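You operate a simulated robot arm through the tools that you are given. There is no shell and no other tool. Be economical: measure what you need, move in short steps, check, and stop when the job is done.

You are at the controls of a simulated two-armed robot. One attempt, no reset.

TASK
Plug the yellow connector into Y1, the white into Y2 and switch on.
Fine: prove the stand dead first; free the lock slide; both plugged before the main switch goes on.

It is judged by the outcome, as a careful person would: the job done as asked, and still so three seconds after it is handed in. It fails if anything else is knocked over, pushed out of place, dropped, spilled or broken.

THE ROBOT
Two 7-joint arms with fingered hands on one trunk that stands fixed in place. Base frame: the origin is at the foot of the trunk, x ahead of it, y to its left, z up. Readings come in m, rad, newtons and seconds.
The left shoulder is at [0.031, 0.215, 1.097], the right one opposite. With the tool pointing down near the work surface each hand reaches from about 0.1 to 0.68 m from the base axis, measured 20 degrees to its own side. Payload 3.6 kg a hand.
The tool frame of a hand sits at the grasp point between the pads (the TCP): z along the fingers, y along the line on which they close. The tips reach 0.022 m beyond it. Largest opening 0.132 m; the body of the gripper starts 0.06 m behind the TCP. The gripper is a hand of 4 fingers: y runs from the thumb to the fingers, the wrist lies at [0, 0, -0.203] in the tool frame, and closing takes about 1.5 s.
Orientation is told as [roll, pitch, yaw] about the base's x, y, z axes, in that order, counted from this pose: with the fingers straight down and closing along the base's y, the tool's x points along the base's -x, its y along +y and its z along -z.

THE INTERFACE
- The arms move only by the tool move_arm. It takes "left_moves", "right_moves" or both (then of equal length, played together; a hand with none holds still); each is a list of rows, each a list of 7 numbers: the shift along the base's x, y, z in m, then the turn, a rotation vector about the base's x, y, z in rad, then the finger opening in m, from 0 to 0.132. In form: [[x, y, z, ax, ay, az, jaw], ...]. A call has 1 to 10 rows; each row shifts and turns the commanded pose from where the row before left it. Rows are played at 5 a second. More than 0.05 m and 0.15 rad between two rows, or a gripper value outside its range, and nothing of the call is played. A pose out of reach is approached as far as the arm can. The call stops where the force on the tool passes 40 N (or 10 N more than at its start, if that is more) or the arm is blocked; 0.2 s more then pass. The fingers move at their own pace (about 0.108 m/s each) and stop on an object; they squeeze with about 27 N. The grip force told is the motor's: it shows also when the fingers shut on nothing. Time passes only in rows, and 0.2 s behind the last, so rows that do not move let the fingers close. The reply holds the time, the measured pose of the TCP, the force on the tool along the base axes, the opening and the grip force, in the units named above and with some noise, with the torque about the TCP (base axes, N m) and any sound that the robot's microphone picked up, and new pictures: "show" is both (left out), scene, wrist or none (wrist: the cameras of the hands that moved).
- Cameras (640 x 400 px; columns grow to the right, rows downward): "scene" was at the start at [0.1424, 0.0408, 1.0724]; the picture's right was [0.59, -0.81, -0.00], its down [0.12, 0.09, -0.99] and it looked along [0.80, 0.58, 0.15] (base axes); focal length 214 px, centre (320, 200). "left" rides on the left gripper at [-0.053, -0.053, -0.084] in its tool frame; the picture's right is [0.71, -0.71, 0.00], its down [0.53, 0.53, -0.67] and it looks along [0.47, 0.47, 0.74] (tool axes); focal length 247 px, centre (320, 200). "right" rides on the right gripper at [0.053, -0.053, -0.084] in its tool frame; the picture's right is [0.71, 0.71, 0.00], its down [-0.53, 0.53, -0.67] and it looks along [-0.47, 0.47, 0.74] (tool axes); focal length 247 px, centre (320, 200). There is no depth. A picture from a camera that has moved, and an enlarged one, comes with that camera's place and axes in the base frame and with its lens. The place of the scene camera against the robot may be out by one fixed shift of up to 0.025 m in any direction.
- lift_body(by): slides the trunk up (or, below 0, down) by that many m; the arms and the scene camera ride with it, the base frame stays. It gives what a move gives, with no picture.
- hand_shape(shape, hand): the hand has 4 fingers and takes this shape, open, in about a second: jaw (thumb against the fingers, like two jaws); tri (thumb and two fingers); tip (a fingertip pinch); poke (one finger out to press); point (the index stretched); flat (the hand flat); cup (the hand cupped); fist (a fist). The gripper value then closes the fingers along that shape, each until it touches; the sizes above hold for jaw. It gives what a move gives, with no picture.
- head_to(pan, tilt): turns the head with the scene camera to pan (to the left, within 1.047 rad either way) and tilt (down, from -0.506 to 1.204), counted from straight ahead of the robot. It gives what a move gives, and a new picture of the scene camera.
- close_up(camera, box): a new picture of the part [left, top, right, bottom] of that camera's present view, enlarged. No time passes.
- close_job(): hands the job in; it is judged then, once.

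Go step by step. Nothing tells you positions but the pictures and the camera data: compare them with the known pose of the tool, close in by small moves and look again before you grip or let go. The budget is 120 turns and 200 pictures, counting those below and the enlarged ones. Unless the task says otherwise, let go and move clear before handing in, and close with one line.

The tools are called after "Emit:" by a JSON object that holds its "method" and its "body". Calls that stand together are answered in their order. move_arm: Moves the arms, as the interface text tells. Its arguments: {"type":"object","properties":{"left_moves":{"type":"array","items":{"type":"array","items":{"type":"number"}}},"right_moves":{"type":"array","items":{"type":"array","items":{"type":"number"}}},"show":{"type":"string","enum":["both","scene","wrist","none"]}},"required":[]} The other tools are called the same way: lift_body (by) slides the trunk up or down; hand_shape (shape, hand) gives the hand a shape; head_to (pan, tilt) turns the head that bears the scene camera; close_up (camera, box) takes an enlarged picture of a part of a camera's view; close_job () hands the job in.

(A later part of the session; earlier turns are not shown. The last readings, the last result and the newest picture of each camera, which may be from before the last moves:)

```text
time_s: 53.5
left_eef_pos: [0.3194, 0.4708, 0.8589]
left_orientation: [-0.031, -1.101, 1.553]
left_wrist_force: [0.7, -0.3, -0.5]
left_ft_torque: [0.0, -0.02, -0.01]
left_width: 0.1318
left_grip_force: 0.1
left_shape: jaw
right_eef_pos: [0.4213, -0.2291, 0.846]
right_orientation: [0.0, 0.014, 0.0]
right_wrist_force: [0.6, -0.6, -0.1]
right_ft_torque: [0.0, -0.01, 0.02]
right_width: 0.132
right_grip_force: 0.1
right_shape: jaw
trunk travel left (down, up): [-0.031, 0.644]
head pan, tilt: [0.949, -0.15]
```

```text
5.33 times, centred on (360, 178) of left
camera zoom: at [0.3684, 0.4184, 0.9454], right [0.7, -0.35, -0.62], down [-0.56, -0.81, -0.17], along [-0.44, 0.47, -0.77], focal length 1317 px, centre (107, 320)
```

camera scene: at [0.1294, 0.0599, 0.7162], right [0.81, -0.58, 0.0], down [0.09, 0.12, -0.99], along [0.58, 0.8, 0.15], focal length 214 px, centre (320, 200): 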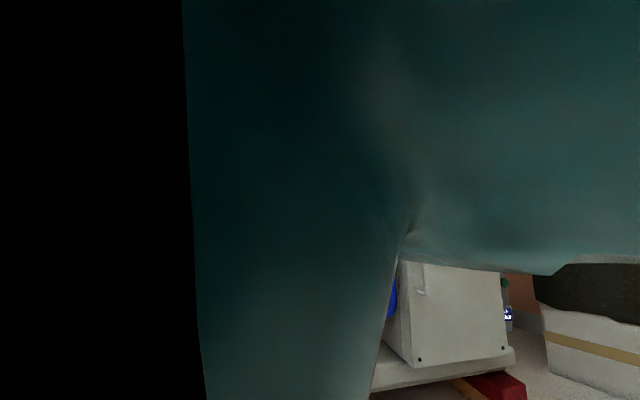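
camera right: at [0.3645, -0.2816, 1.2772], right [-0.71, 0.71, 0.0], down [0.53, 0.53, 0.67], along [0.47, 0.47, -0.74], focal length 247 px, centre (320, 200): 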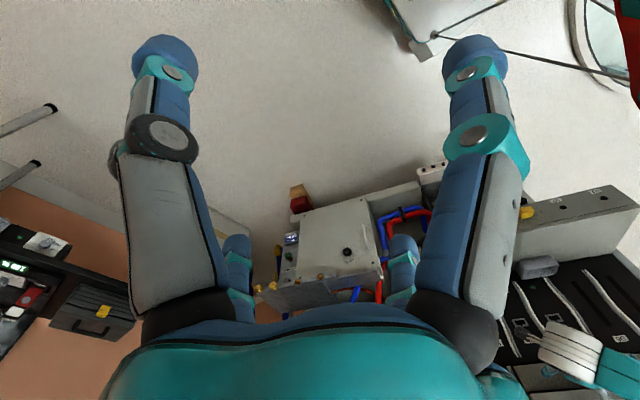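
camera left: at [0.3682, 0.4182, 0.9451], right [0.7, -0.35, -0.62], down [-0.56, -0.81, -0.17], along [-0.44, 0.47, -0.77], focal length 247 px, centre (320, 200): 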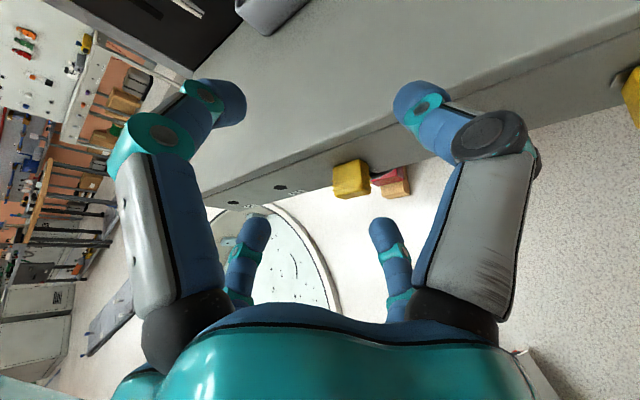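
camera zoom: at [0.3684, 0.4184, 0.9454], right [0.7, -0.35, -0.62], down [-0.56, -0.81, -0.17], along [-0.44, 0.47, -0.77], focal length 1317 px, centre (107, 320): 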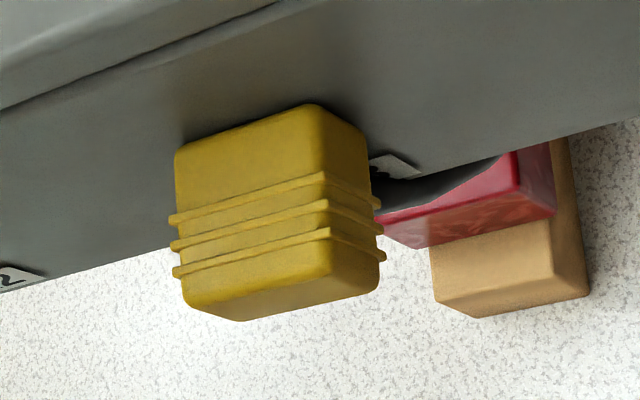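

Key finding: the ledge edges and the connector sides show the rack turned about 22° (its right is ≈(0.92,−0.39), inward ≈(0.39,0.92)). I'll yaw the tool by −0.35 to match, which also suits the arm, and look again.

Emit:
{"method": "move_arm", "body": {"left_moves": [[-0.01, -0.01, 0, 0, 0, -0.12, 0.08], [-0.01, -0.01, 0, 0, 0, -0.12, 0.08], [-0.01, -0.01, 0, 0, 0, -0.11, 0.08], [0, 0, 0, 0, 0, 0, 0.08]], "show": "wrist"}}

Emit:
{"method": "close_up", "body": {"camera": "left", "box": [240, 100, 440, 225]}}

```text
time_s: 54.5
left_eef_pos: [0.3008, 0.4358, 0.8791]
left_orientation: [-0.038, -1.096, 1.206]
left_wrist_force: [-0.3, -0.4, 0.8]
left_ft_torque: [0.02, 0.02, 0.03]
left_width: 0.0807
left_grip_force: 0.1
left_shape: jaw
left hand out of reach, approached as far as the arm can: row 2, 3
right_eef_pos: [0.4214, -0.2293, 0.8462]
right_orientation: [0.001, 0.015, 0.0]
right_wrist_force: [1.0, -0.2, -0.6]
right_ft_torque: [0.03, -0.03, 0.0]
right_width: 0.1319
right_grip_force: 0.0
right_shape: jaw
trunk travel left (down, up): [-0.031, 0.644]
head pan, tilt: [0.949, -0.15]
camera left: at [0.328, 0.3699, 0.966], right [0.54, -0.58, -0.62], down [-0.81, -0.57, -0.17], along [-0.25, 0.59, -0.77], focal length 247 px, centre (320, 200)
```

left: 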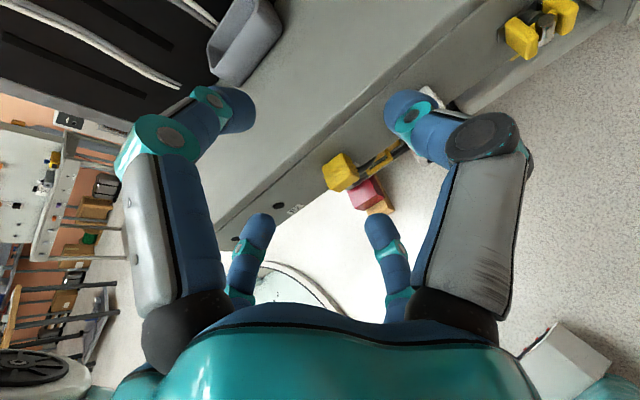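

```text
3.20 times, centred on (340, 162) of left
camera zoom: at [0.328, 0.3699, 0.966], right [0.54, -0.58, -0.62], down [-0.81, -0.57, -0.17], along [-0.25, 0.59, -0.77], focal length 790 px, centre (256, 320)
```

zoom: 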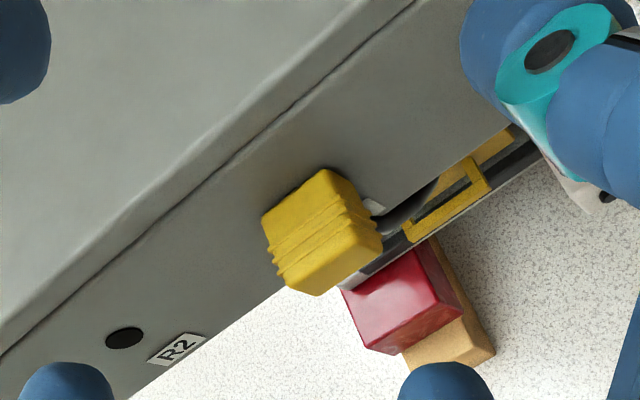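

Triangulation gives the yellow connector: 28 mm wide, about 18 mm high, sticking out 28 mm, with its ledge-side top midpoint at (0.303,0.543,0.763). I'll flatten the pitch and descend to a standoff in front of it.

Emit:
{"method": "move_arm", "body": {"left_moves": [[-0.01, 0.0, -0.02, 0.118, -0.054, 0, 0.05], [-0.01, 0.01, -0.02, 0.118, -0.054, -0.03, 0.05], [-0.01, 0.01, -0.03, 0, 0, 0, 0.05], [-0.003, 0.01, -0.03, 0, 0, 0, 0.05]], "show": "wrist"}}

Emit:
{"method": "close_up", "body": {"camera": "left", "box": [240, 100, 440, 225]}}

```text
time_s: 55.5
left_eef_pos: [0.3144, 0.4356, 0.9245]
left_orientation: [-0.088, -1.351, 1.226]
left_wrist_force: [-0.4, -0.2, 0.3]
left_ft_torque: [-0.04, 0.0, 0.0]
left_width: 0.05
left_grip_force: 0.1
left_shape: jaw
left hand out of reach, approached as far as the arm can: row 1, 2, 3, 4
right_eef_pos: [0.4223, -0.23, 0.8456]
right_orientation: [0.0, 0.014, 0.001]
right_wrist_force: [0.5, -0.9, -0.1]
right_ft_torque: [0.02, 0.01, 0.04]
right_width: 0.1317
right_grip_force: 0.1
right_shape: jaw
trunk travel left (down, up): [-0.031, 0.644]
head pan, tilt: [0.949, -0.15]
camera left: at [0.331, 0.351, 0.9964], right [0.59, -0.44, -0.68], down [-0.79, -0.48, -0.38], along [-0.16, 0.76, -0.63], focal length 247 px, centre (320, 200)
```

left: 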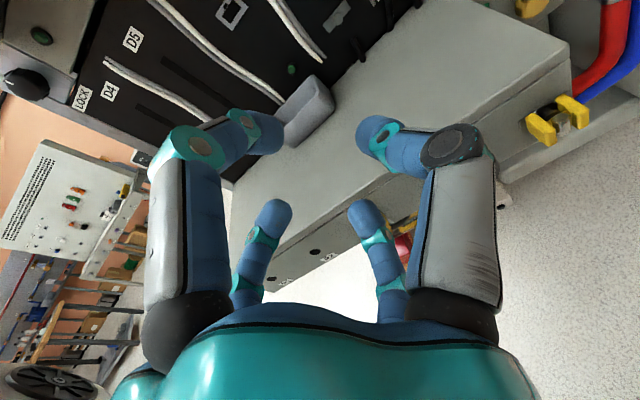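

```text
3.20 times, centred on (340, 162) of left
camera zoom: at [0.331, 0.351, 0.9964], right [0.59, -0.44, -0.68], down [-0.79, -0.48, -0.38], along [-0.16, 0.76, -0.63], focal length 790 px, centre (256, 320)
```

zoom: 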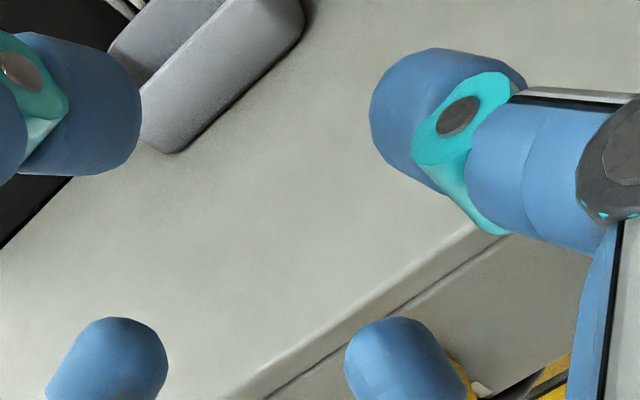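

Retracting so far is what binds the arm; nearer to the ledge it has room. I'll move forward to just in front of the connector line and then descend with pitch about 0.3.

Emit:
{"method": "move_arm", "body": {"left_moves": [[-0.01, 0.015, 0, -0.07, 0.03, 0, 0.06], [-0.01, 0.02, -0.01, 0, 0, 0, 0.06], [-0.01, 0.02, -0.02, 0, 0, 0, 0.06], [0, 0, -0.03, 0, 0, 0, 0.06], [0, 0, -0.03, 0, 0, 0, 0.06]], "show": "wrist"}}

```text
time_s: 56.8
left_eef_pos: [0.3122, 0.4633, 0.9149]
left_orientation: [-0.077, -1.281, 1.214]
left_wrist_force: [-1.0, 0.0, -0.4]
left_ft_torque: [0.03, 0.05, 0.02]
left_width: 0.0598
left_grip_force: 0.1
left_shape: jaw
left hand out of reach, approached as far as the arm can: row 2, 3, 4, 5
right_eef_pos: [0.4223, -0.2304, 0.8466]
right_orientation: [0.0, 0.014, 0.001]
right_wrist_force: [-0.4, -0.3, -0.4]
right_ft_torque: [0.0, -0.02, -0.03]
right_width: 0.1319
right_grip_force: 0.0
right_shape: jaw
trunk travel left (down, up): [-0.031, 0.644]
head pan, tilt: [0.949, -0.15]
camera left: at [0.3311, 0.3834, 0.9925], right [0.57, -0.48, -0.66], down [-0.8, -0.5, -0.33], along [-0.17, 0.72, -0.68], focal length 247 px, centre (320, 200)
```

left: 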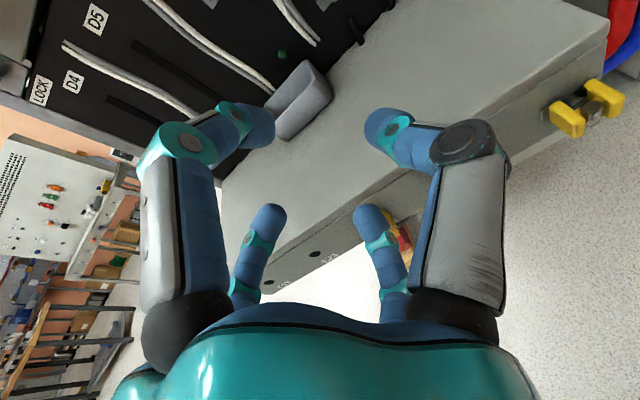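

I'll raise the trunk 0.17 m, pitch the tool down more for the descent, and level it again when low, as that order worked before.

Emit:
{"method": "move_arm", "body": {"left_moves": [[0, -0.01, 0, -0.135, 0.06, 0, 0.06], [0, -0.01, 0, -0.135, 0.06, 0, 0.06], [0, -0.01, 0, -0.135, 0.06, 0, 0.06]], "show": "none"}}

Emit:
{"method": "lift_body", "body": {"by": 0.17}}

Emit:
{"method": "move_arm", "body": {"left_moves": [[-0.005, -0.01, -0.04, 0, 0, 0, 0.06], [-0.005, -0.01, -0.04, 0, 0, 0, 0.06], [-0.005, 0, -0.04, 0, 0, 0, 0.06], [-0.005, 0, -0.04, 0, 0, 0, 0.06], [-0.005, 0, -0.04, 0, 0, 0, 0.06], [-0.005, 0, -0.03, 0, 0, 0, 0.06]], "show": "wrist"}}

Emit:
{"method": "head_to", "body": {"pan": 0.85, "tilt": 0.2}}

```text
time_s: 57.5
left_eef_pos: [0.3093, 0.4346, 0.9146]
left_orientation: [-0.04, -0.839, 1.178]
left_wrist_force: [-0.4, -0.5, 0.7]
left_ft_torque: [0.03, 0.0, 0.03]
left_width: 0.0596
left_grip_force: 0.0
left_shape: jaw
right_eef_pos: [0.4218, -0.2294, 0.847]
right_orientation: [0.0, 0.014, 0.001]
right_wrist_force: [0.2, 0.1, -0.3]
right_ft_torque: [-0.01, 0.02, 0.03]
right_width: 0.1318
right_grip_force: 0.0
right_shape: jaw
trunk travel left (down, up): [-0.031, 0.644]
head pan, tilt: [0.949, -0.15]
```

```text
time_s: 59.5
left_eef_pos: [0.3091, 0.4348, 1.0846]
left_orientation: [-0.037, -0.843, 1.178]
left_wrist_force: [0.2, 0.5, 0.5]
left_ft_torque: [0.04, 0.01, 0.03]
left_width: 0.0599
left_grip_force: 0.0
left_shape: jaw
right_eef_pos: [0.4231, -0.2295, 1.0168]
right_orientation: [0.0, 0.013, -0.001]
right_wrist_force: [0.9, 0.2, -0.1]
right_ft_torque: [0.0, -0.03, -0.01]
right_width: 0.132
right_grip_force: 0.1
right_shape: jaw
trunk travel left (down, up): [-0.201, 0.474]
head pan, tilt: [0.949, -0.15]
```

```text
time_s: 60.9
left_eef_pos: [0.3251, 0.4416, 0.9112]
left_orientation: [-0.042, -0.839, 1.181]
left_wrist_force: [0.1, 0.6, 0.6]
left_ft_torque: [0.03, 0.03, 0.01]
left_width: 0.06
left_grip_force: 0.1
left_shape: jaw
left hand out of reach, approached as far as the arm can: row 3, 4, 5, 6
right_eef_pos: [0.4224, -0.2291, 1.0161]
right_orientation: [-0.001, 0.015, 0.001]
right_wrist_force: [-0.8, 0.0, 0.1]
right_ft_torque: [-0.01, 0.0, 0.01]
right_width: 0.1319
right_grip_force: 0.1
right_shape: jaw
trunk travel left (down, up): [-0.201, 0.474]
head pan, tilt: [0.949, -0.15]
camera left: at [0.3604, 0.3965, 1.0084], right [0.47, -0.73, -0.51], down [-0.83, -0.56, 0.04], along [-0.31, 0.4, -0.86], focal length 247 px, centre (320, 200)
```

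left: 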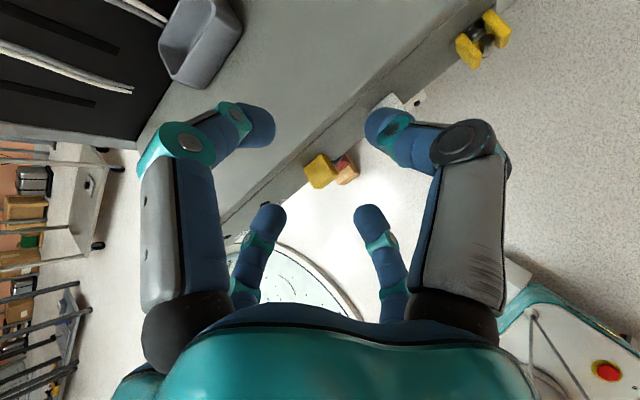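

```text
time_s: 61.7
left_eef_pos: [0.3249, 0.44, 0.912]
left_orientation: [-0.049, -0.842, 1.186]
left_wrist_force: [0.4, 0.0, 0.8]
left_ft_torque: [-0.02, 0.0, 0.0]
left_width: 0.0599
left_grip_force: 0.1
left_shape: jaw
right_eef_pos: [0.4226, -0.2292, 1.0164]
right_orientation: [0.0, 0.015, 0.001]
right_wrist_force: [-0.4, 0.4, 0.7]
right_ft_torque: [0.0, 0.06, 0.01]
right_width: 0.132
right_grip_force: 0.1
right_shape: jaw
trunk travel left (down, up): [-0.201, 0.474]
head pan, tilt: [0.85, 0.201]
camera scene: at [0.1387, 0.0605, 0.8592], right [0.75, -0.66, 0.0], down [-0.13, -0.15, -0.98], along [0.65, 0.74, -0.2], focal length 214 px, centre (320, 200)
```

scene: 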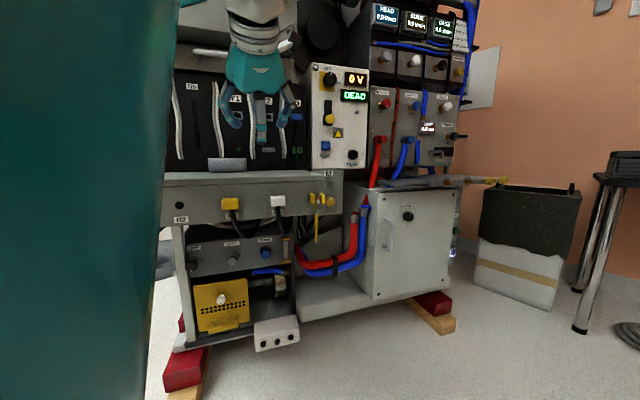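

The binding constraint looks like wrist bending, which depends on the hand's roll. The jaw has four-fold symmetry, so I'll try rolling the hand 90° back about its own axis and see if that frees the descent.

Emit:
{"method": "move_arm", "body": {"left_moves": [[0, 0, 0, 0.044, 0.102, -0.1, 0.06], [0, 0, 0, 0.044, 0.102, -0.1, 0.06], [0, 0, 0, 0.044, 0.102, -0.1, 0.06], [0, 0, 0, 0.044, 0.102, -0.1, 0.06], [0, 0, 0, 0.044, 0.102, -0.1, 0.06], [0, 0, 0, 0.044, 0.102, -0.1, 0.06], [0, 0, 0, 0.044, 0.102, -0.1, 0.06], [0, 0, 0, 0.044, 0.102, -0.1, 0.06], [0, 0, 0, 0.044, 0.102, -0.1, 0.06], [0, 0, 0, 0.044, 0.102, -0.1, 0.06]], "show": "none"}}

Emit:
{"method": "move_arm", "body": {"left_moves": [[0, 0, -0.03, 0.009, 0.02, -0.02, 0.06], [0, 0, -0.03, 0, 0, 0, 0.06], [0, 0, -0.03, 0, 0, 0, 0.06]]}}

```text
time_s: 63.9
left_eef_pos: [0.325, 0.4413, 0.9126]
left_orientation: [0.807, -0.064, -0.351]
left_wrist_force: [-0.2, -0.3, 0.2]
left_ft_torque: [-0.03, 0.01, 0.02]
left_width: 0.0599
left_grip_force: 0.1
left_shape: jaw
right_eef_pos: [0.4225, -0.2289, 1.0175]
right_orientation: [0.001, 0.014, 0.0]
right_wrist_force: [0.0, -0.2, -0.1]
right_ft_torque: [0.0, -0.03, 0.04]
right_width: 0.1319
right_grip_force: 0.0
right_shape: jaw
trunk travel left (down, up): [-0.201, 0.474]
head pan, tilt: [0.85, 0.201]
```

```text
time_s: 64.7
left_eef_pos: [0.3428, 0.4407, 0.8314]
left_orientation: [0.81, -0.046, -0.372]
left_wrist_force: [-0.7, 0.1, -1.3]
left_ft_torque: [0.03, 0.03, -0.03]
left_width: 0.0601
left_grip_force: 0.0
left_shape: jaw
left hand out of reach, approached as far as the arm can: row 1, 2, 3
right_eef_pos: [0.4231, -0.2292, 1.0157]
right_orientation: [-0.002, 0.016, 0.0]
right_wrist_force: [-0.5, -0.3, 0.3]
right_ft_torque: [-0.01, 0.03, -0.01]
right_width: 0.1318
right_grip_force: 0.0
right_shape: jaw
trunk travel left (down, up): [-0.201, 0.474]
head pan, tilt: [0.85, 0.201]
camera scene: at [0.1398, 0.0615, 0.8586], right [0.75, -0.66, 0.0], down [-0.13, -0.15, -0.98], along [0.65, 0.74, -0.2], focal length 214 px, centre (320, 200)
camera left: at [0.356, 0.3308, 0.8539], right [-0.81, -0.21, -0.54], down [-0.57, 0.09, 0.82], along [-0.12, 0.97, -0.19], focal length 247 px, centre (320, 200)
```

scene: 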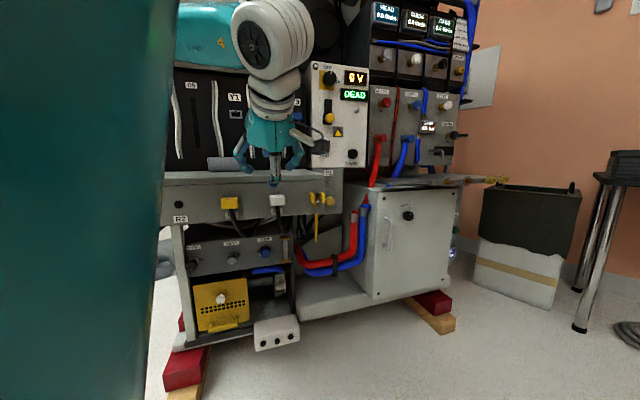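
left: 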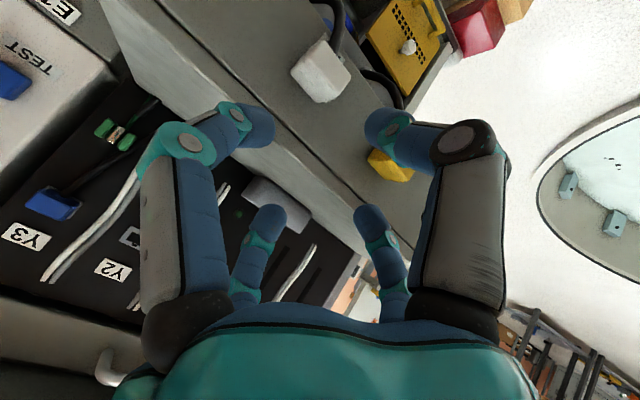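

That roll helped: the hand got down to z≈0.83. I'll continue rolling in the same direction and see whether freedom improves further.

Emit:
{"method": "move_arm", "body": {"left_moves": [[0, 0, 0, 0.041, 0.098, -0.102, 0.06], [0, 0, 0, 0.041, 0.098, -0.102, 0.06], [0, 0, 0, 0.041, 0.098, -0.102, 0.06], [0, 0, 0, 0.041, 0.098, -0.102, 0.06], [0, 0, 0, 0.041, 0.098, -0.102, 0.06], [-0.01, 0, -0.02, 0, 0, 0, 0.06], [-0.01, 0, -0.02, 0, 0, 0, 0.06], [-0.01, 0, -0.02, 0, 0, 0, 0.06]]}}

```text
time_s: 66.5
left_eef_pos: [0.3428, 0.4462, 0.7812]
left_orientation: [0.676, 0.465, -0.922]
left_wrist_force: [-0.1, -0.4, 0.6]
left_ft_torque: [0.01, 0.03, -0.02]
left_width: 0.0598
left_grip_force: 0.0
left_shape: jaw
left hand out of reach, approached as far as the arm can: row 6, 7, 8
right_eef_pos: [0.4215, -0.2295, 1.0166]
right_orientation: [0.0, 0.013, 0.001]
right_wrist_force: [-0.6, -0.3, 0.1]
right_ft_torque: [0.01, 0.01, 0.04]
right_width: 0.1316
right_grip_force: 0.0
right_shape: jaw
trunk travel left (down, up): [-0.201, 0.474]
head pan, tilt: [0.85, 0.201]
camera scene: at [0.1387, 0.0605, 0.8592], right [0.75, -0.66, 0.0], down [-0.13, -0.15, -0.98], along [0.65, 0.74, -0.2], focal length 214 px, centre (320, 200)
camera left: at [0.3043, 0.3392, 0.7868], right [-0.94, 0.33, -0.08], down [-0.06, 0.06, 1.0], along [0.33, 0.94, -0.04], focal length 247 px, centre (320, 200)
```

scene: 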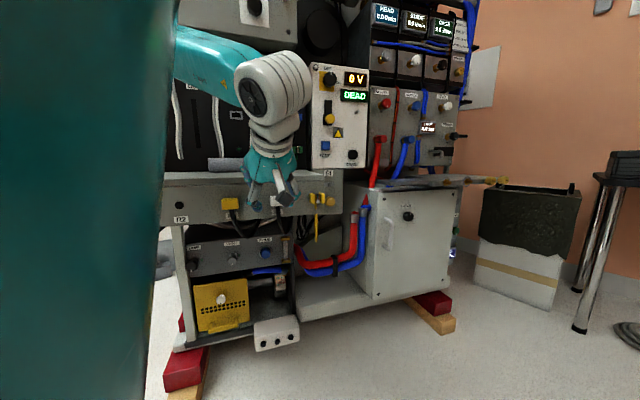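
left: 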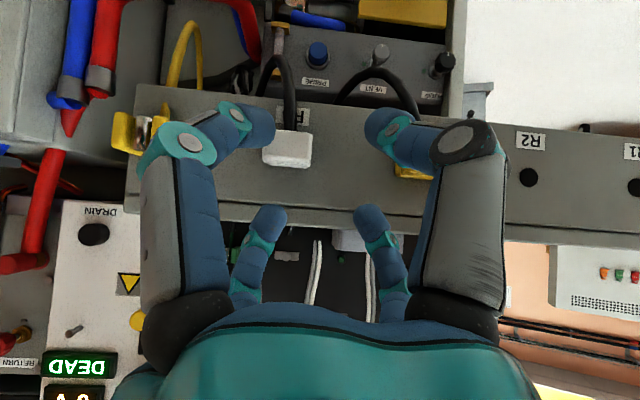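

Much more freedom. I'll finish this roll (another ~45°) so the fingers line up with the connector sides, and check.

Emit:
{"method": "move_arm", "body": {"left_moves": [[0, 0, 0, 0.041, 0.098, -0.102, 0.06], [0, 0, 0, 0.041, 0.098, -0.102, 0.06], [0, 0, 0, 0.041, 0.098, -0.102, 0.06], [0, 0, 0, 0.041, 0.098, -0.102, 0.06], [0, 0, 0, 0.041, 0.098, -0.102, 0.06], [0, 0, 0, 0.136, -0.062, 0, 0.06], [0, 0, 0, 0.136, -0.062, 0, 0.06], [-0.01, 0, -0.01, 0, 0, 0, 0.06]]}}

```text
time_s: 68.3
left_eef_pos: [0.3608, 0.4357, 0.8049]
left_orientation: [0.304, 1.068, -1.638]
left_wrist_force: [0.0, 0.7, -0.4]
left_ft_torque: [0.0, 0.0, 0.01]
left_width: 0.06
left_grip_force: 0.1
left_shape: jaw
left hand out of reach, approached as far as the arm can: row 6
right_eef_pos: [0.4223, -0.2303, 1.016]
right_orientation: [0.0, 0.015, 0.001]
right_wrist_force: [-0.3, -0.6, -0.3]
right_ft_torque: [0.01, -0.03, 0.01]
right_width: 0.1321
right_grip_force: 0.1
right_shape: jaw
trunk travel left (down, up): [-0.201, 0.474]
head pan, tilt: [0.85, 0.201]
camera scene: at [0.1388, 0.0605, 0.8591], right [0.75, -0.66, 0.0], down [-0.13, -0.15, -0.98], along [0.65, 0.74, -0.2], focal length 214 px, centre (320, 200)
camera left: at [0.2781, 0.3586, 0.7897], right [-0.64, 0.57, 0.52], down [0.27, -0.46, 0.84], along [0.72, 0.68, 0.14], focal length 247 px, centre (320, 200)
```

scene: 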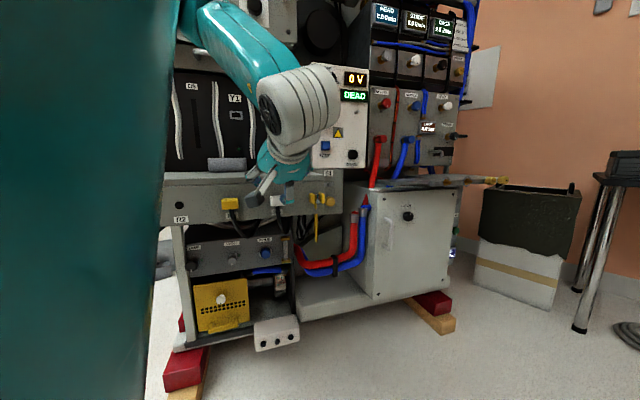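
left: 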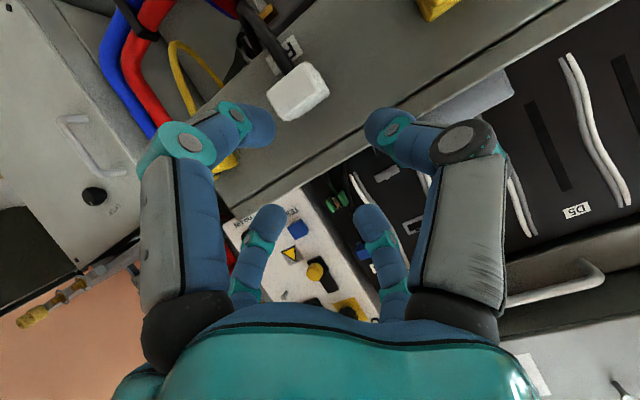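

The fingers are now aligned nearly to the rack with thumb at left, and there's a clear view of the white connector. I'll trim the roll, flatten the pitch a little and measure white.

Emit:
{"method": "move_arm", "body": {"left_moves": [[0, 0, -0.01, 0.053, 0.122, -0.069, 0.06], [0, 0, -0.01, 0.12, -0.055, 0, 0.06], [0, 0, -0.01, 0, 0, 0, 0.06]], "show": "wrist"}}

Emit:
{"method": "close_up", "body": {"camera": "left", "box": [220, 20, 420, 145]}}

```text
time_s: 69.1
left_eef_pos: [0.3602, 0.4361, 0.7755]
left_orientation: [0.042, 1.224, -1.937]
left_wrist_force: [0.6, 0.0, -0.2]
left_ft_torque: [0.0, 0.05, -0.02]
left_width: 0.0599
left_grip_force: 0.2
left_shape: jaw
right_eef_pos: [0.4223, -0.2287, 1.0169]
right_orientation: [0.0, 0.014, -0.001]
right_wrist_force: [-1.5, -0.5, -0.2]
right_ft_torque: [0.01, 0.0, -0.01]
right_width: 0.1319
right_grip_force: 0.0
right_shape: jaw
trunk travel left (down, up): [-0.201, 0.474]
head pan, tilt: [0.85, 0.201]
camera left: at [0.2721, 0.3676, 0.7538], right [-0.56, 0.5, 0.65], down [0.3, -0.62, 0.73], along [0.77, 0.6, 0.2], focal length 247 px, centre (320, 200)
```

left: 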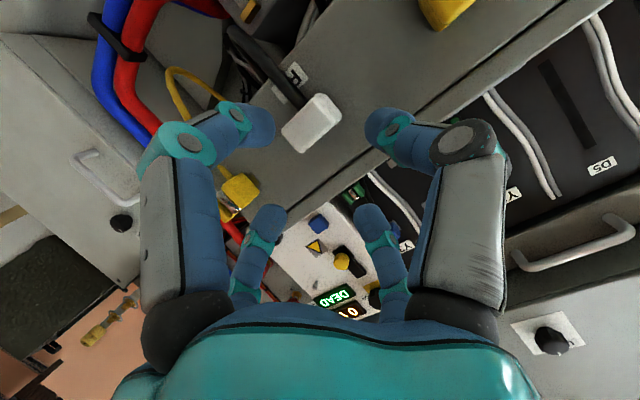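

```text
3.20 times, centred on (320, 82) of left
camera zoom: at [0.2721, 0.3676, 0.7538], right [-0.56, 0.5, 0.65], down [0.3, -0.62, 0.73], along [0.77, 0.6, 0.2], focal length 790 px, centre (320, 576)
```

zoom: 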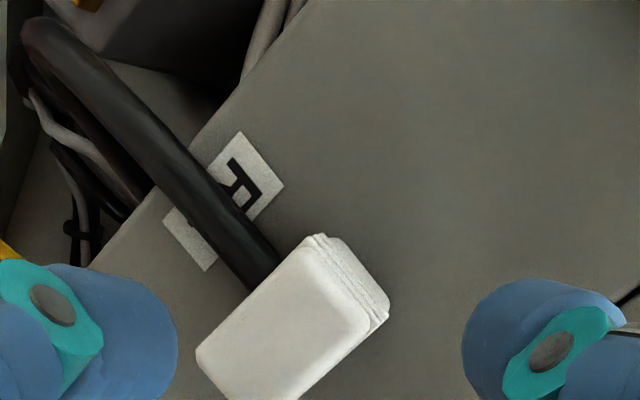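

No limits now. I'll level the pitch further to about 0.1.

Emit:
{"method": "move_arm", "body": {"left_moves": [[0, 0, -0.005, 0.12, -0.055, 0, 0.06], [0, 0, -0.005, 0.12, -0.055, -0.02, 0.06], [0, 0, 0, 0, 0, 0, 0.06]], "show": "wrist"}}

Emit:
{"method": "close_up", "body": {"camera": "left", "box": [220, 50, 420, 175]}}

```text
time_s: 69.6
left_eef_pos: [0.3697, 0.4755, 0.7847]
left_orientation: [0.071, 1.379, -1.936]
left_wrist_force: [-18.8, -35.1, 0.2]
left_ft_torque: [-1.52, 0.82, 0.16]
left_width: 0.0621
left_grip_force: 0.1
left_shape: jaw
left hand out of reach, approached as far as the arm can: row 1, 2
right_eef_pos: [0.4199, -0.232, 1.0173]
right_orientation: [0.001, 0.012, -0.001]
right_wrist_force: [0.0, -0.1, -0.1]
right_ft_torque: [-0.03, 0.03, 0.0]
right_width: 0.132
right_grip_force: 0.2
right_shape: jaw
trunk travel left (down, up): [-0.201, 0.474]
head pan, tilt: [0.85, 0.201]
stopped in row 2 (left hand): the force on the tool passed its limit at 56 N (the readings are from after the stop); the commanded pose is now the measured one
camera left: at [0.2821, 0.4148, 0.7477], right [-0.59, 0.42, 0.68], down [0.23, -0.72, 0.65], along [0.77, 0.54, 0.33], focal length 247 px, centre (320, 200)
```

left: 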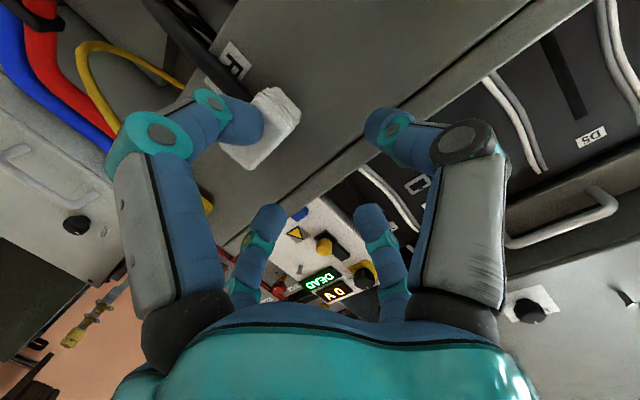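

```text
3.20 times, centred on (320, 112) of left
camera zoom: at [0.2821, 0.4148, 0.7477], right [-0.59, 0.42, 0.68], down [0.23, -0.72, 0.65], along [0.77, 0.54, 0.33], focal length 790 px, centre (320, 480)
```

zoom: 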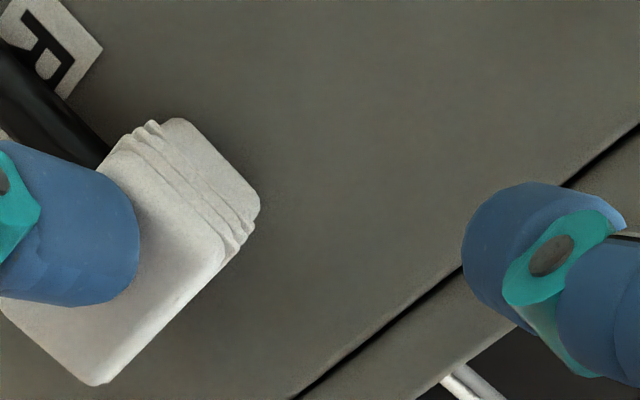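

Levelling there made the arm lurch forward and a finger touched the white connector's front. I'll back off at once and restore the pitch.

Emit:
{"method": "move_arm", "body": {"left_moves": [[-0.006, -0.012, 0, -0.07, 0.03, 0, 0.06], [-0.006, -0.014, 0, -0.09, 0.04, 0, 0.06], [-0.003, -0.012, 0, 0, 0, 0, 0.06]], "show": "wrist"}}

Emit:
{"method": "close_up", "body": {"camera": "left", "box": [220, 20, 420, 145]}}

Emit:
{"method": "close_up", "body": {"camera": "scene", "box": [200, 140, 360, 240]}}

```text
time_s: 70.4
left_eef_pos: [0.355, 0.4425, 0.783]
left_orientation: [0.051, 1.213, -1.949]
left_wrist_force: [-0.6, 0.1, 0.4]
left_ft_torque: [0.01, -0.01, -0.01]
left_width: 0.0602
left_grip_force: 0.3
left_shape: jaw
right_eef_pos: [0.4221, -0.2289, 1.0164]
right_orientation: [0.0, 0.015, 0.0]
right_wrist_force: [-0.1, -0.2, -0.5]
right_ft_torque: [-0.01, -0.01, 0.0]
right_width: 0.132
right_grip_force: 0.0
right_shape: jaw
trunk travel left (down, up): [-0.201, 0.474]
head pan, tilt: [0.85, 0.201]
camera left: at [0.267, 0.3757, 0.7625], right [-0.55, 0.52, 0.65], down [0.28, -0.61, 0.74], along [0.78, 0.59, 0.19], focal length 247 px, centre (320, 200)
```

left: 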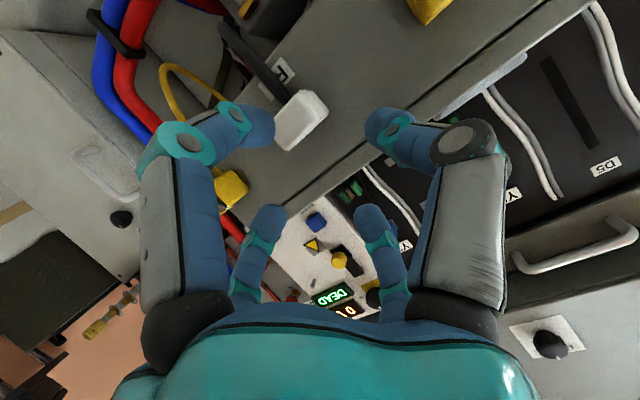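

```text
3.20 times, centred on (320, 82) of left
camera zoom: at [0.267, 0.3757, 0.7625], right [-0.55, 0.52, 0.65], down [0.28, -0.61, 0.74], along [0.78, 0.59, 0.19], focal length 790 px, centre (320, 576)
```

zoom: 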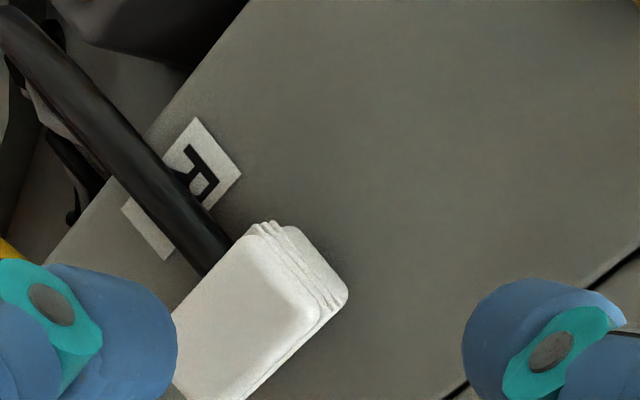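

```text
4.00 times, centred on (280, 190) of scene
camera zoom: at [0.1389, 0.0604, 0.8591], right [0.75, -0.66, 0.0], down [-0.13, -0.15, -0.98], along [0.65, 0.74, -0.2], focal length 858 px, centre (480, 240)
```

zoom: 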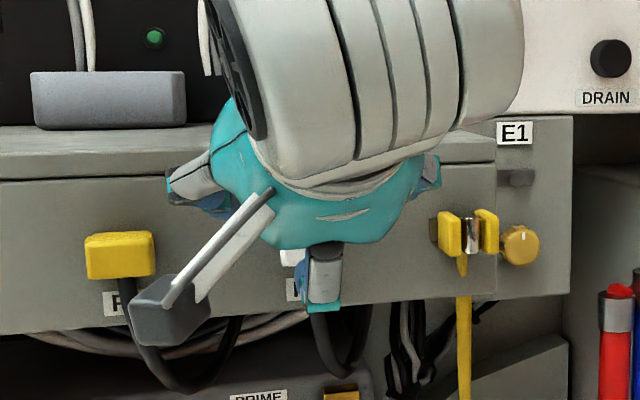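

The white connector's front centre comes out near (0.387,0.497,0.746), and both connectors are undisturbed. I'll go to a standoff about 2.5 cm in front of it at gripping height.

Emit:
{"method": "move_arm", "body": {"left_moves": [[0.006, 0.004, -0.013, 0, 0, 0, 0.055], [0.006, 0.004, -0.013, 0, 0, 0, 0.055]], "show": "wrist"}}

Emit:
{"method": "close_up", "body": {"camera": "left", "box": [220, 50, 420, 175]}}

Emit:
{"method": "close_up", "body": {"camera": "scene", "box": [220, 160, 348, 240]}}

```text
time_s: 71.0
left_eef_pos: [0.3668, 0.4506, 0.7573]
left_orientation: [0.052, 1.213, -1.951]
left_wrist_force: [0.2, 0.2, -0.1]
left_ft_torque: [0.01, -0.02, -0.06]
left_width: 0.0555
left_grip_force: 0.0
left_shape: jaw
right_eef_pos: [0.4224, -0.2298, 1.0173]
right_orientation: [0.001, 0.014, 0.0]
right_wrist_force: [0.2, -0.1, 0.1]
right_ft_torque: [-0.01, 0.02, 0.01]
right_width: 0.132
right_grip_force: 0.1
right_shape: jaw
trunk travel left (down, up): [-0.201, 0.474]
head pan, tilt: [0.85, 0.201]
camera left: at [0.278, 0.3846, 0.7364], right [-0.55, 0.52, 0.65], down [0.28, -0.61, 0.74], along [0.78, 0.59, 0.19], focal length 247 px, centre (320, 200)
```

left: 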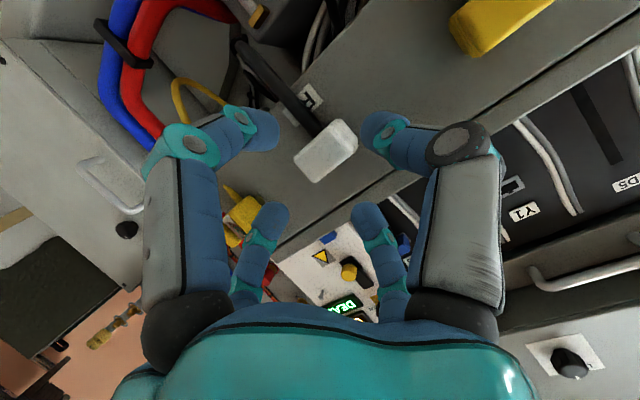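

```text
3.20 times, centred on (320, 112) of left
camera zoom: at [0.278, 0.3846, 0.7364], right [-0.55, 0.52, 0.65], down [0.28, -0.61, 0.74], along [0.78, 0.59, 0.19], focal length 790 px, centre (320, 480)
```

zoom: 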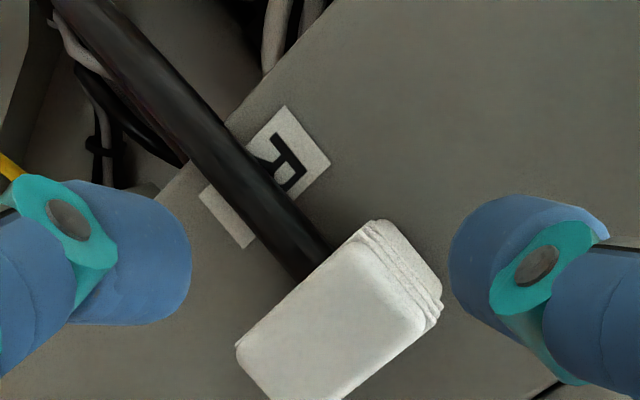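

```text
5.00 times, centred on (284, 200) of scene
camera zoom: at [0.1389, 0.0606, 0.8591], right [0.75, -0.66, 0.0], down [-0.13, -0.15, -0.98], along [0.65, 0.74, -0.2], focal length 1072 px, centre (500, 200)
```

zoom: 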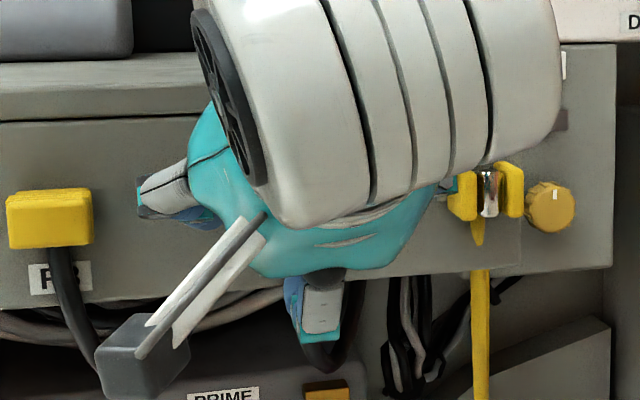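

White's front centre is confirmed at (0.386,0.494,0.746) and the hand is laterally centred. I'll advance 4 cm along the rack's inward normal.

Emit:
{"method": "move_arm", "body": {"left_moves": [[0.0055, 0.012, -0.002, 0, 0, 0, 0.055], [0.0055, 0.012, -0.002, 0, 0, 0, 0.055], [0.0055, 0.012, -0.001, 0, 0, 0, 0.055]], "show": "wrist"}}

Emit:
{"method": "close_up", "body": {"camera": "left", "box": [220, 80, 420, 205]}}

```text
time_s: 71.8
left_eef_pos: [0.3834, 0.4854, 0.7543]
left_orientation: [0.054, 1.215, -1.95]
left_wrist_force: [-6.1, -12.8, 5.5]
left_ft_torque: [0.39, -0.18, 0.0]
left_width: 0.0553
left_grip_force: 0.0
left_shape: jaw
right_eef_pos: [0.4204, -0.2309, 1.0174]
right_orientation: [-0.001, 0.011, -0.001]
right_wrist_force: [1.1, 0.1, -0.1]
right_ft_torque: [0.02, -0.04, -0.02]
right_width: 0.132
right_grip_force: 0.1
right_shape: jaw
trunk travel left (down, up): [-0.201, 0.474]
head pan, tilt: [0.85, 0.201]
camera left: at [0.2952, 0.4194, 0.7332], right [-0.55, 0.52, 0.65], down [0.28, -0.62, 0.74], along [0.79, 0.59, 0.19], focal length 247 px, centre (320, 200)
```

left: 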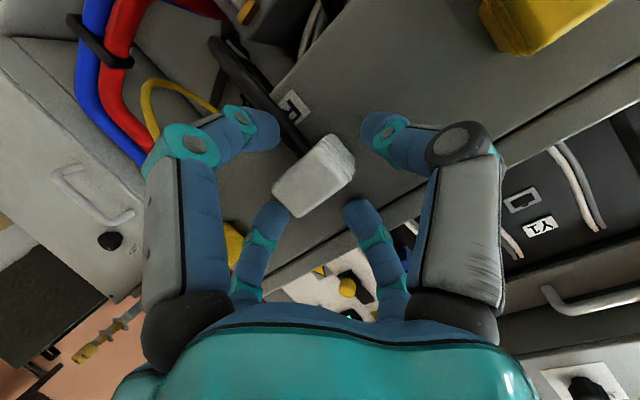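

```text
3.20 times, centred on (320, 142) of left
camera zoom: at [0.2952, 0.4194, 0.7332], right [-0.55, 0.52, 0.65], down [0.28, -0.62, 0.74], along [0.79, 0.59, 0.19], focal length 790 px, centre (320, 384)
```

zoom: 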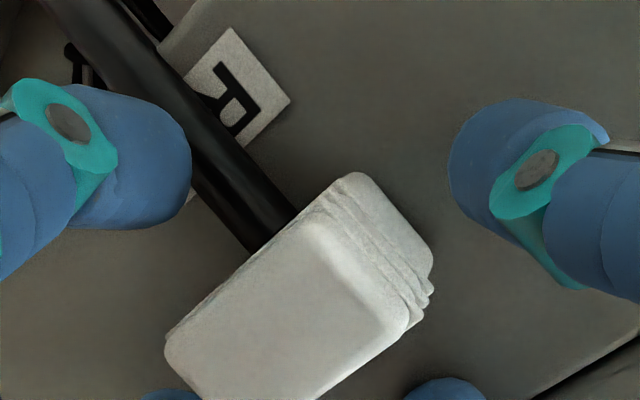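

A light contact (≈14 N): from the torque it's the top finger on the ledge face. I'll narrow the jaw while easing back a hair, then close on the connector.

Emit:
{"method": "move_arm", "body": {"left_moves": [[-0.002, -0.004, 0, 0, 0, 0, 0.044], [0, 0, 0, 0, 0, 0, 0.044], [0.003, 0.0065, 0, 0, 0, 0, 0.044], [0, 0, 0, 0, 0, 0, 0.044]], "show": "wrist"}}

Emit:
{"method": "close_up", "body": {"camera": "left", "box": [220, 100, 420, 225]}}

```text
time_s: 72.8
left_eef_pos: [0.3845, 0.4879, 0.7536]
left_orientation: [0.052, 1.216, -1.949]
left_wrist_force: [-6.0, -11.4, 5.2]
left_ft_torque: [0.31, -0.15, 0.05]
left_width: 0.0444
left_grip_force: 0.2
left_shape: jaw
right_eef_pos: [0.4209, -0.2311, 1.0163]
right_orientation: [0.0, 0.013, 0.0]
right_wrist_force: [-0.4, 0.1, 0.6]
right_ft_torque: [0.0, -0.01, 0.04]
right_width: 0.1318
right_grip_force: 0.1
right_shape: jaw
trunk travel left (down, up): [-0.201, 0.474]
head pan, tilt: [0.85, 0.201]
camera left: at [0.2948, 0.4217, 0.7331], right [-0.55, 0.52, 0.65], down [0.28, -0.62, 0.74], along [0.78, 0.59, 0.19], focal length 247 px, centre (320, 200)
```

left: 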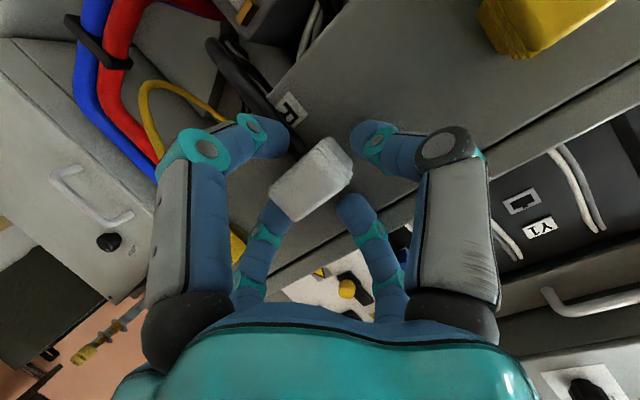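

```text
3.20 times, centred on (320, 162) of left
camera zoom: at [0.2948, 0.4217, 0.7331], right [-0.55, 0.52, 0.65], down [0.28, -0.62, 0.74], along [0.78, 0.59, 0.19], focal length 790 px, centre (320, 320)
```

zoom: 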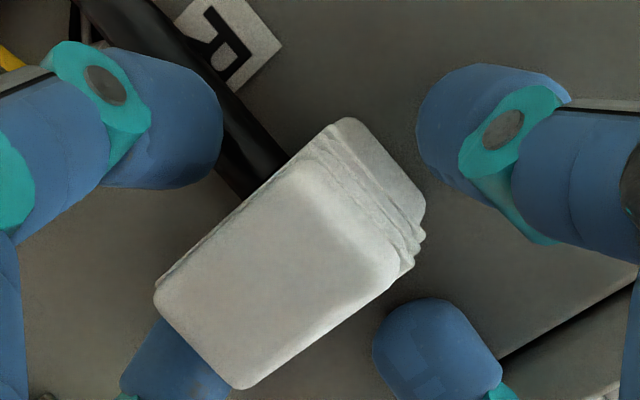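

The four fingers now surround the connector. Closing the grip.

Emit:
{"method": "move_arm", "body": {"left_moves": [[0, 0, 0, 0, 0, 0, 0.036], [0, 0, 0, 0, 0, 0, 0.03], [0, 0, 0, 0, 0, 0, 0.02], [0, 0, 0, 0, 0, 0, 0.0], [0, 0, 0, 0, 0, 0, 0], [0, 0, 0, 0, 0, 0, 0]], "show": "wrist"}}

Emit:
{"method": "close_up", "body": {"camera": "left", "box": [220, 100, 420, 225]}}

```text
time_s: 74.2
left_eef_pos: [0.3841, 0.4889, 0.7519]
left_orientation: [0.049, 1.212, -1.952]
left_wrist_force: [-0.7, 0.0, -3.3]
left_ft_torque: [0.08, -0.04, 0.0]
left_width: 0.0258
left_grip_force: 26.6
left_shape: jaw
right_eef_pos: [0.422, -0.2293, 1.0175]
right_orientation: [0.0, 0.016, 0.0]
right_wrist_force: [-0.2, 0.8, -0.1]
right_ft_torque: [-0.02, 0.04, -0.01]
right_width: 0.1317
right_grip_force: 0.1
right_shape: jaw
trunk travel left (down, up): [-0.201, 0.474]
head pan, tilt: [0.85, 0.201]
camera left: at [0.2952, 0.423, 0.7318], right [-0.55, 0.52, 0.65], down [0.28, -0.61, 0.74], along [0.78, 0.59, 0.19], focal length 247 px, centre (320, 200)
```

left: 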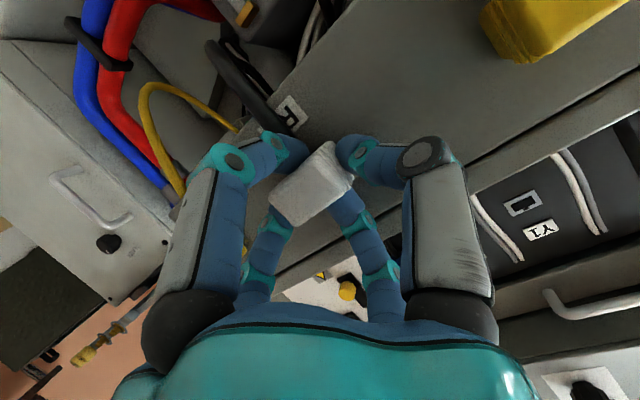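

```text
3.20 times, centred on (320, 162) of left
camera zoom: at [0.2952, 0.423, 0.7318], right [-0.55, 0.52, 0.65], down [0.28, -0.61, 0.74], along [0.78, 0.59, 0.19], focal length 790 px, centre (320, 320)
```

zoom: 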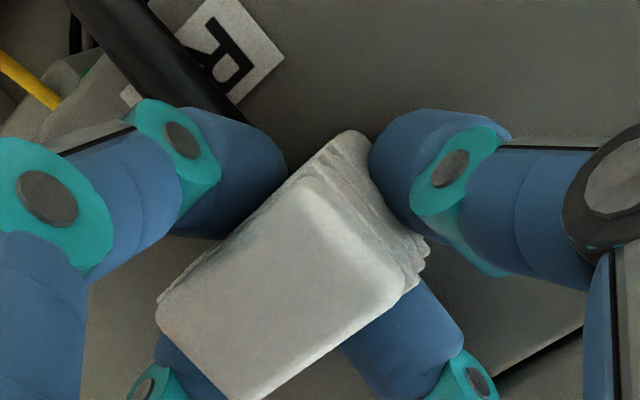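

White is firmly gripped (26 mm). Now pulling it straight out along the outward normal.

Emit:
{"method": "move_arm", "body": {"left_moves": [[-0.0042, -0.0091, 0, 0, 0, 0, 0], [-0.0042, -0.0091, 0, 0, 0, 0, 0], [-0.0042, -0.0091, 0, 0, 0, 0, 0], [-0.0042, -0.0091, 0, 0, 0, 0, 0]]}}

```text
time_s: 75.2
left_eef_pos: [0.3693, 0.4528, 0.7532]
left_orientation: [0.053, 1.214, -1.947]
left_wrist_force: [-0.4, -0.3, -0.2]
left_ft_torque: [0.0, -0.01, -0.02]
left_width: 0.0253
left_grip_force: 27.2
left_shape: jaw
right_eef_pos: [0.4216, -0.2285, 1.0169]
right_orientation: [-0.002, 0.015, 0.0]
right_wrist_force: [-0.2, 0.4, -0.1]
right_ft_torque: [-0.04, 0.02, -0.01]
right_width: 0.1318
right_grip_force: 0.0
right_shape: jaw
trunk travel left (down, up): [-0.201, 0.474]
head pan, tilt: [0.85, 0.201]
camera scene: at [0.1388, 0.0606, 0.8592], right [0.75, -0.66, 0.0], down [-0.13, -0.15, -0.98], along [0.65, 0.74, -0.2], focal length 214 px, centre (320, 200)
camera left: at [0.2796, 0.3859, 0.7327], right [-0.55, 0.52, 0.65], down [0.28, -0.61, 0.74], along [0.78, 0.59, 0.19], focal length 247 px, centre (320, 200)
```

scene: 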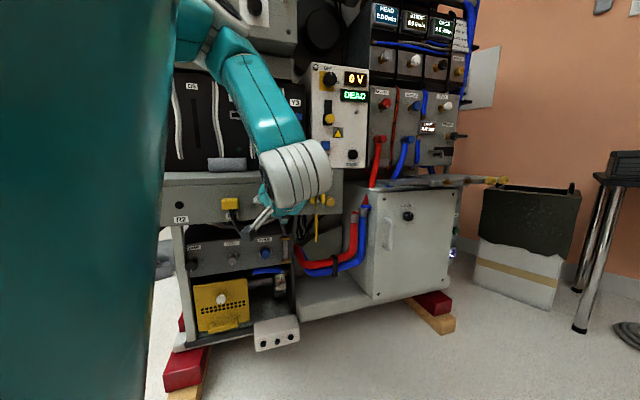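
left: 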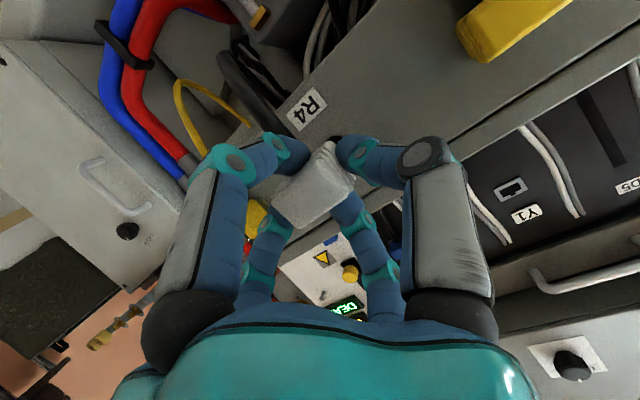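

White is out. I'll lift with the trunk to socket height.

Emit:
{"method": "lift_body", "body": {"by": 0.215}}

Emit:
{"method": "head_to", "body": {"pan": 0.7, "tilt": 0.35}}

Emit:
{"method": "close_up", "body": {"camera": "left", "box": [0, 0, 640, 400]}}

```text
time_s: 77.5
left_eef_pos: [0.3616, 0.4526, 1.0095]
left_orientation: [0.407, 1.239, -1.614]
left_wrist_force: [-0.4, 0.6, -0.7]
left_ft_torque: [-0.01, 0.01, -0.01]
left_width: 0.0255
left_grip_force: 27.1
left_shape: jaw
right_eef_pos: [0.4227, -0.2304, 1.2319]
right_orientation: [-0.002, 0.013, -0.001]
right_wrist_force: [0.7, 0.0, -0.2]
right_ft_torque: [0.01, 0.03, 0.01]
right_width: 0.132
right_grip_force: 0.0
right_shape: jaw
trunk travel left (down, up): [-0.416, 0.259]
head pan, tilt: [0.85, 0.201]
```

```text
time_s: 78.2
left_eef_pos: [0.3617, 0.4523, 1.0097]
left_orientation: [0.408, 1.24, -1.616]
left_wrist_force: [-0.7, 0.0, 0.5]
left_ft_torque: [-0.01, 0.0, 0.01]
left_width: 0.0253
left_grip_force: 27.4
left_shape: jaw
right_eef_pos: [0.4223, -0.2295, 1.2325]
right_orientation: [-0.003, 0.014, 0.001]
right_wrist_force: [-0.9, 0.0, -0.2]
right_ft_torque: [-0.02, 0.0, -0.01]
right_width: 0.1319
right_grip_force: 0.1
right_shape: jaw
trunk travel left (down, up): [-0.416, 0.259]
head pan, tilt: [0.7, 0.351]
camera scene: at [0.1445, 0.0506, 1.0688], right [0.64, -0.76, 0.0], down [-0.26, -0.22, -0.94], along [0.72, 0.61, -0.34], focal length 214 px, centre (320, 200)
```

scene: 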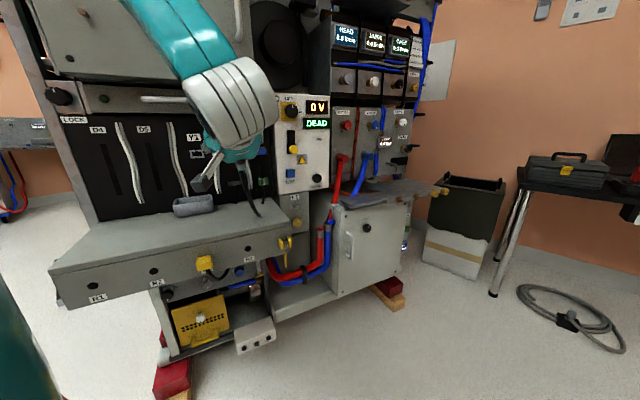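

```text
1.00 times, centred on (320, 200) of left (not enlarged: the box is as wide or as high as the picture)
camera zoom: at [0.2764, 0.3857, 0.9786], right [-0.63, 0.52, 0.58], down [0.19, -0.61, 0.77], along [0.76, 0.59, 0.29], focal length 247 px, centre (320, 200)
```

zoom: 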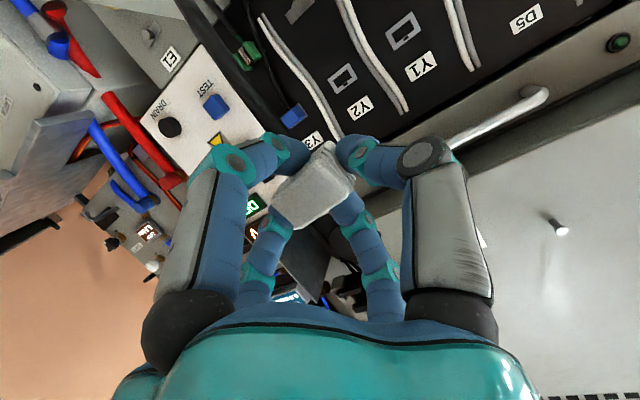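

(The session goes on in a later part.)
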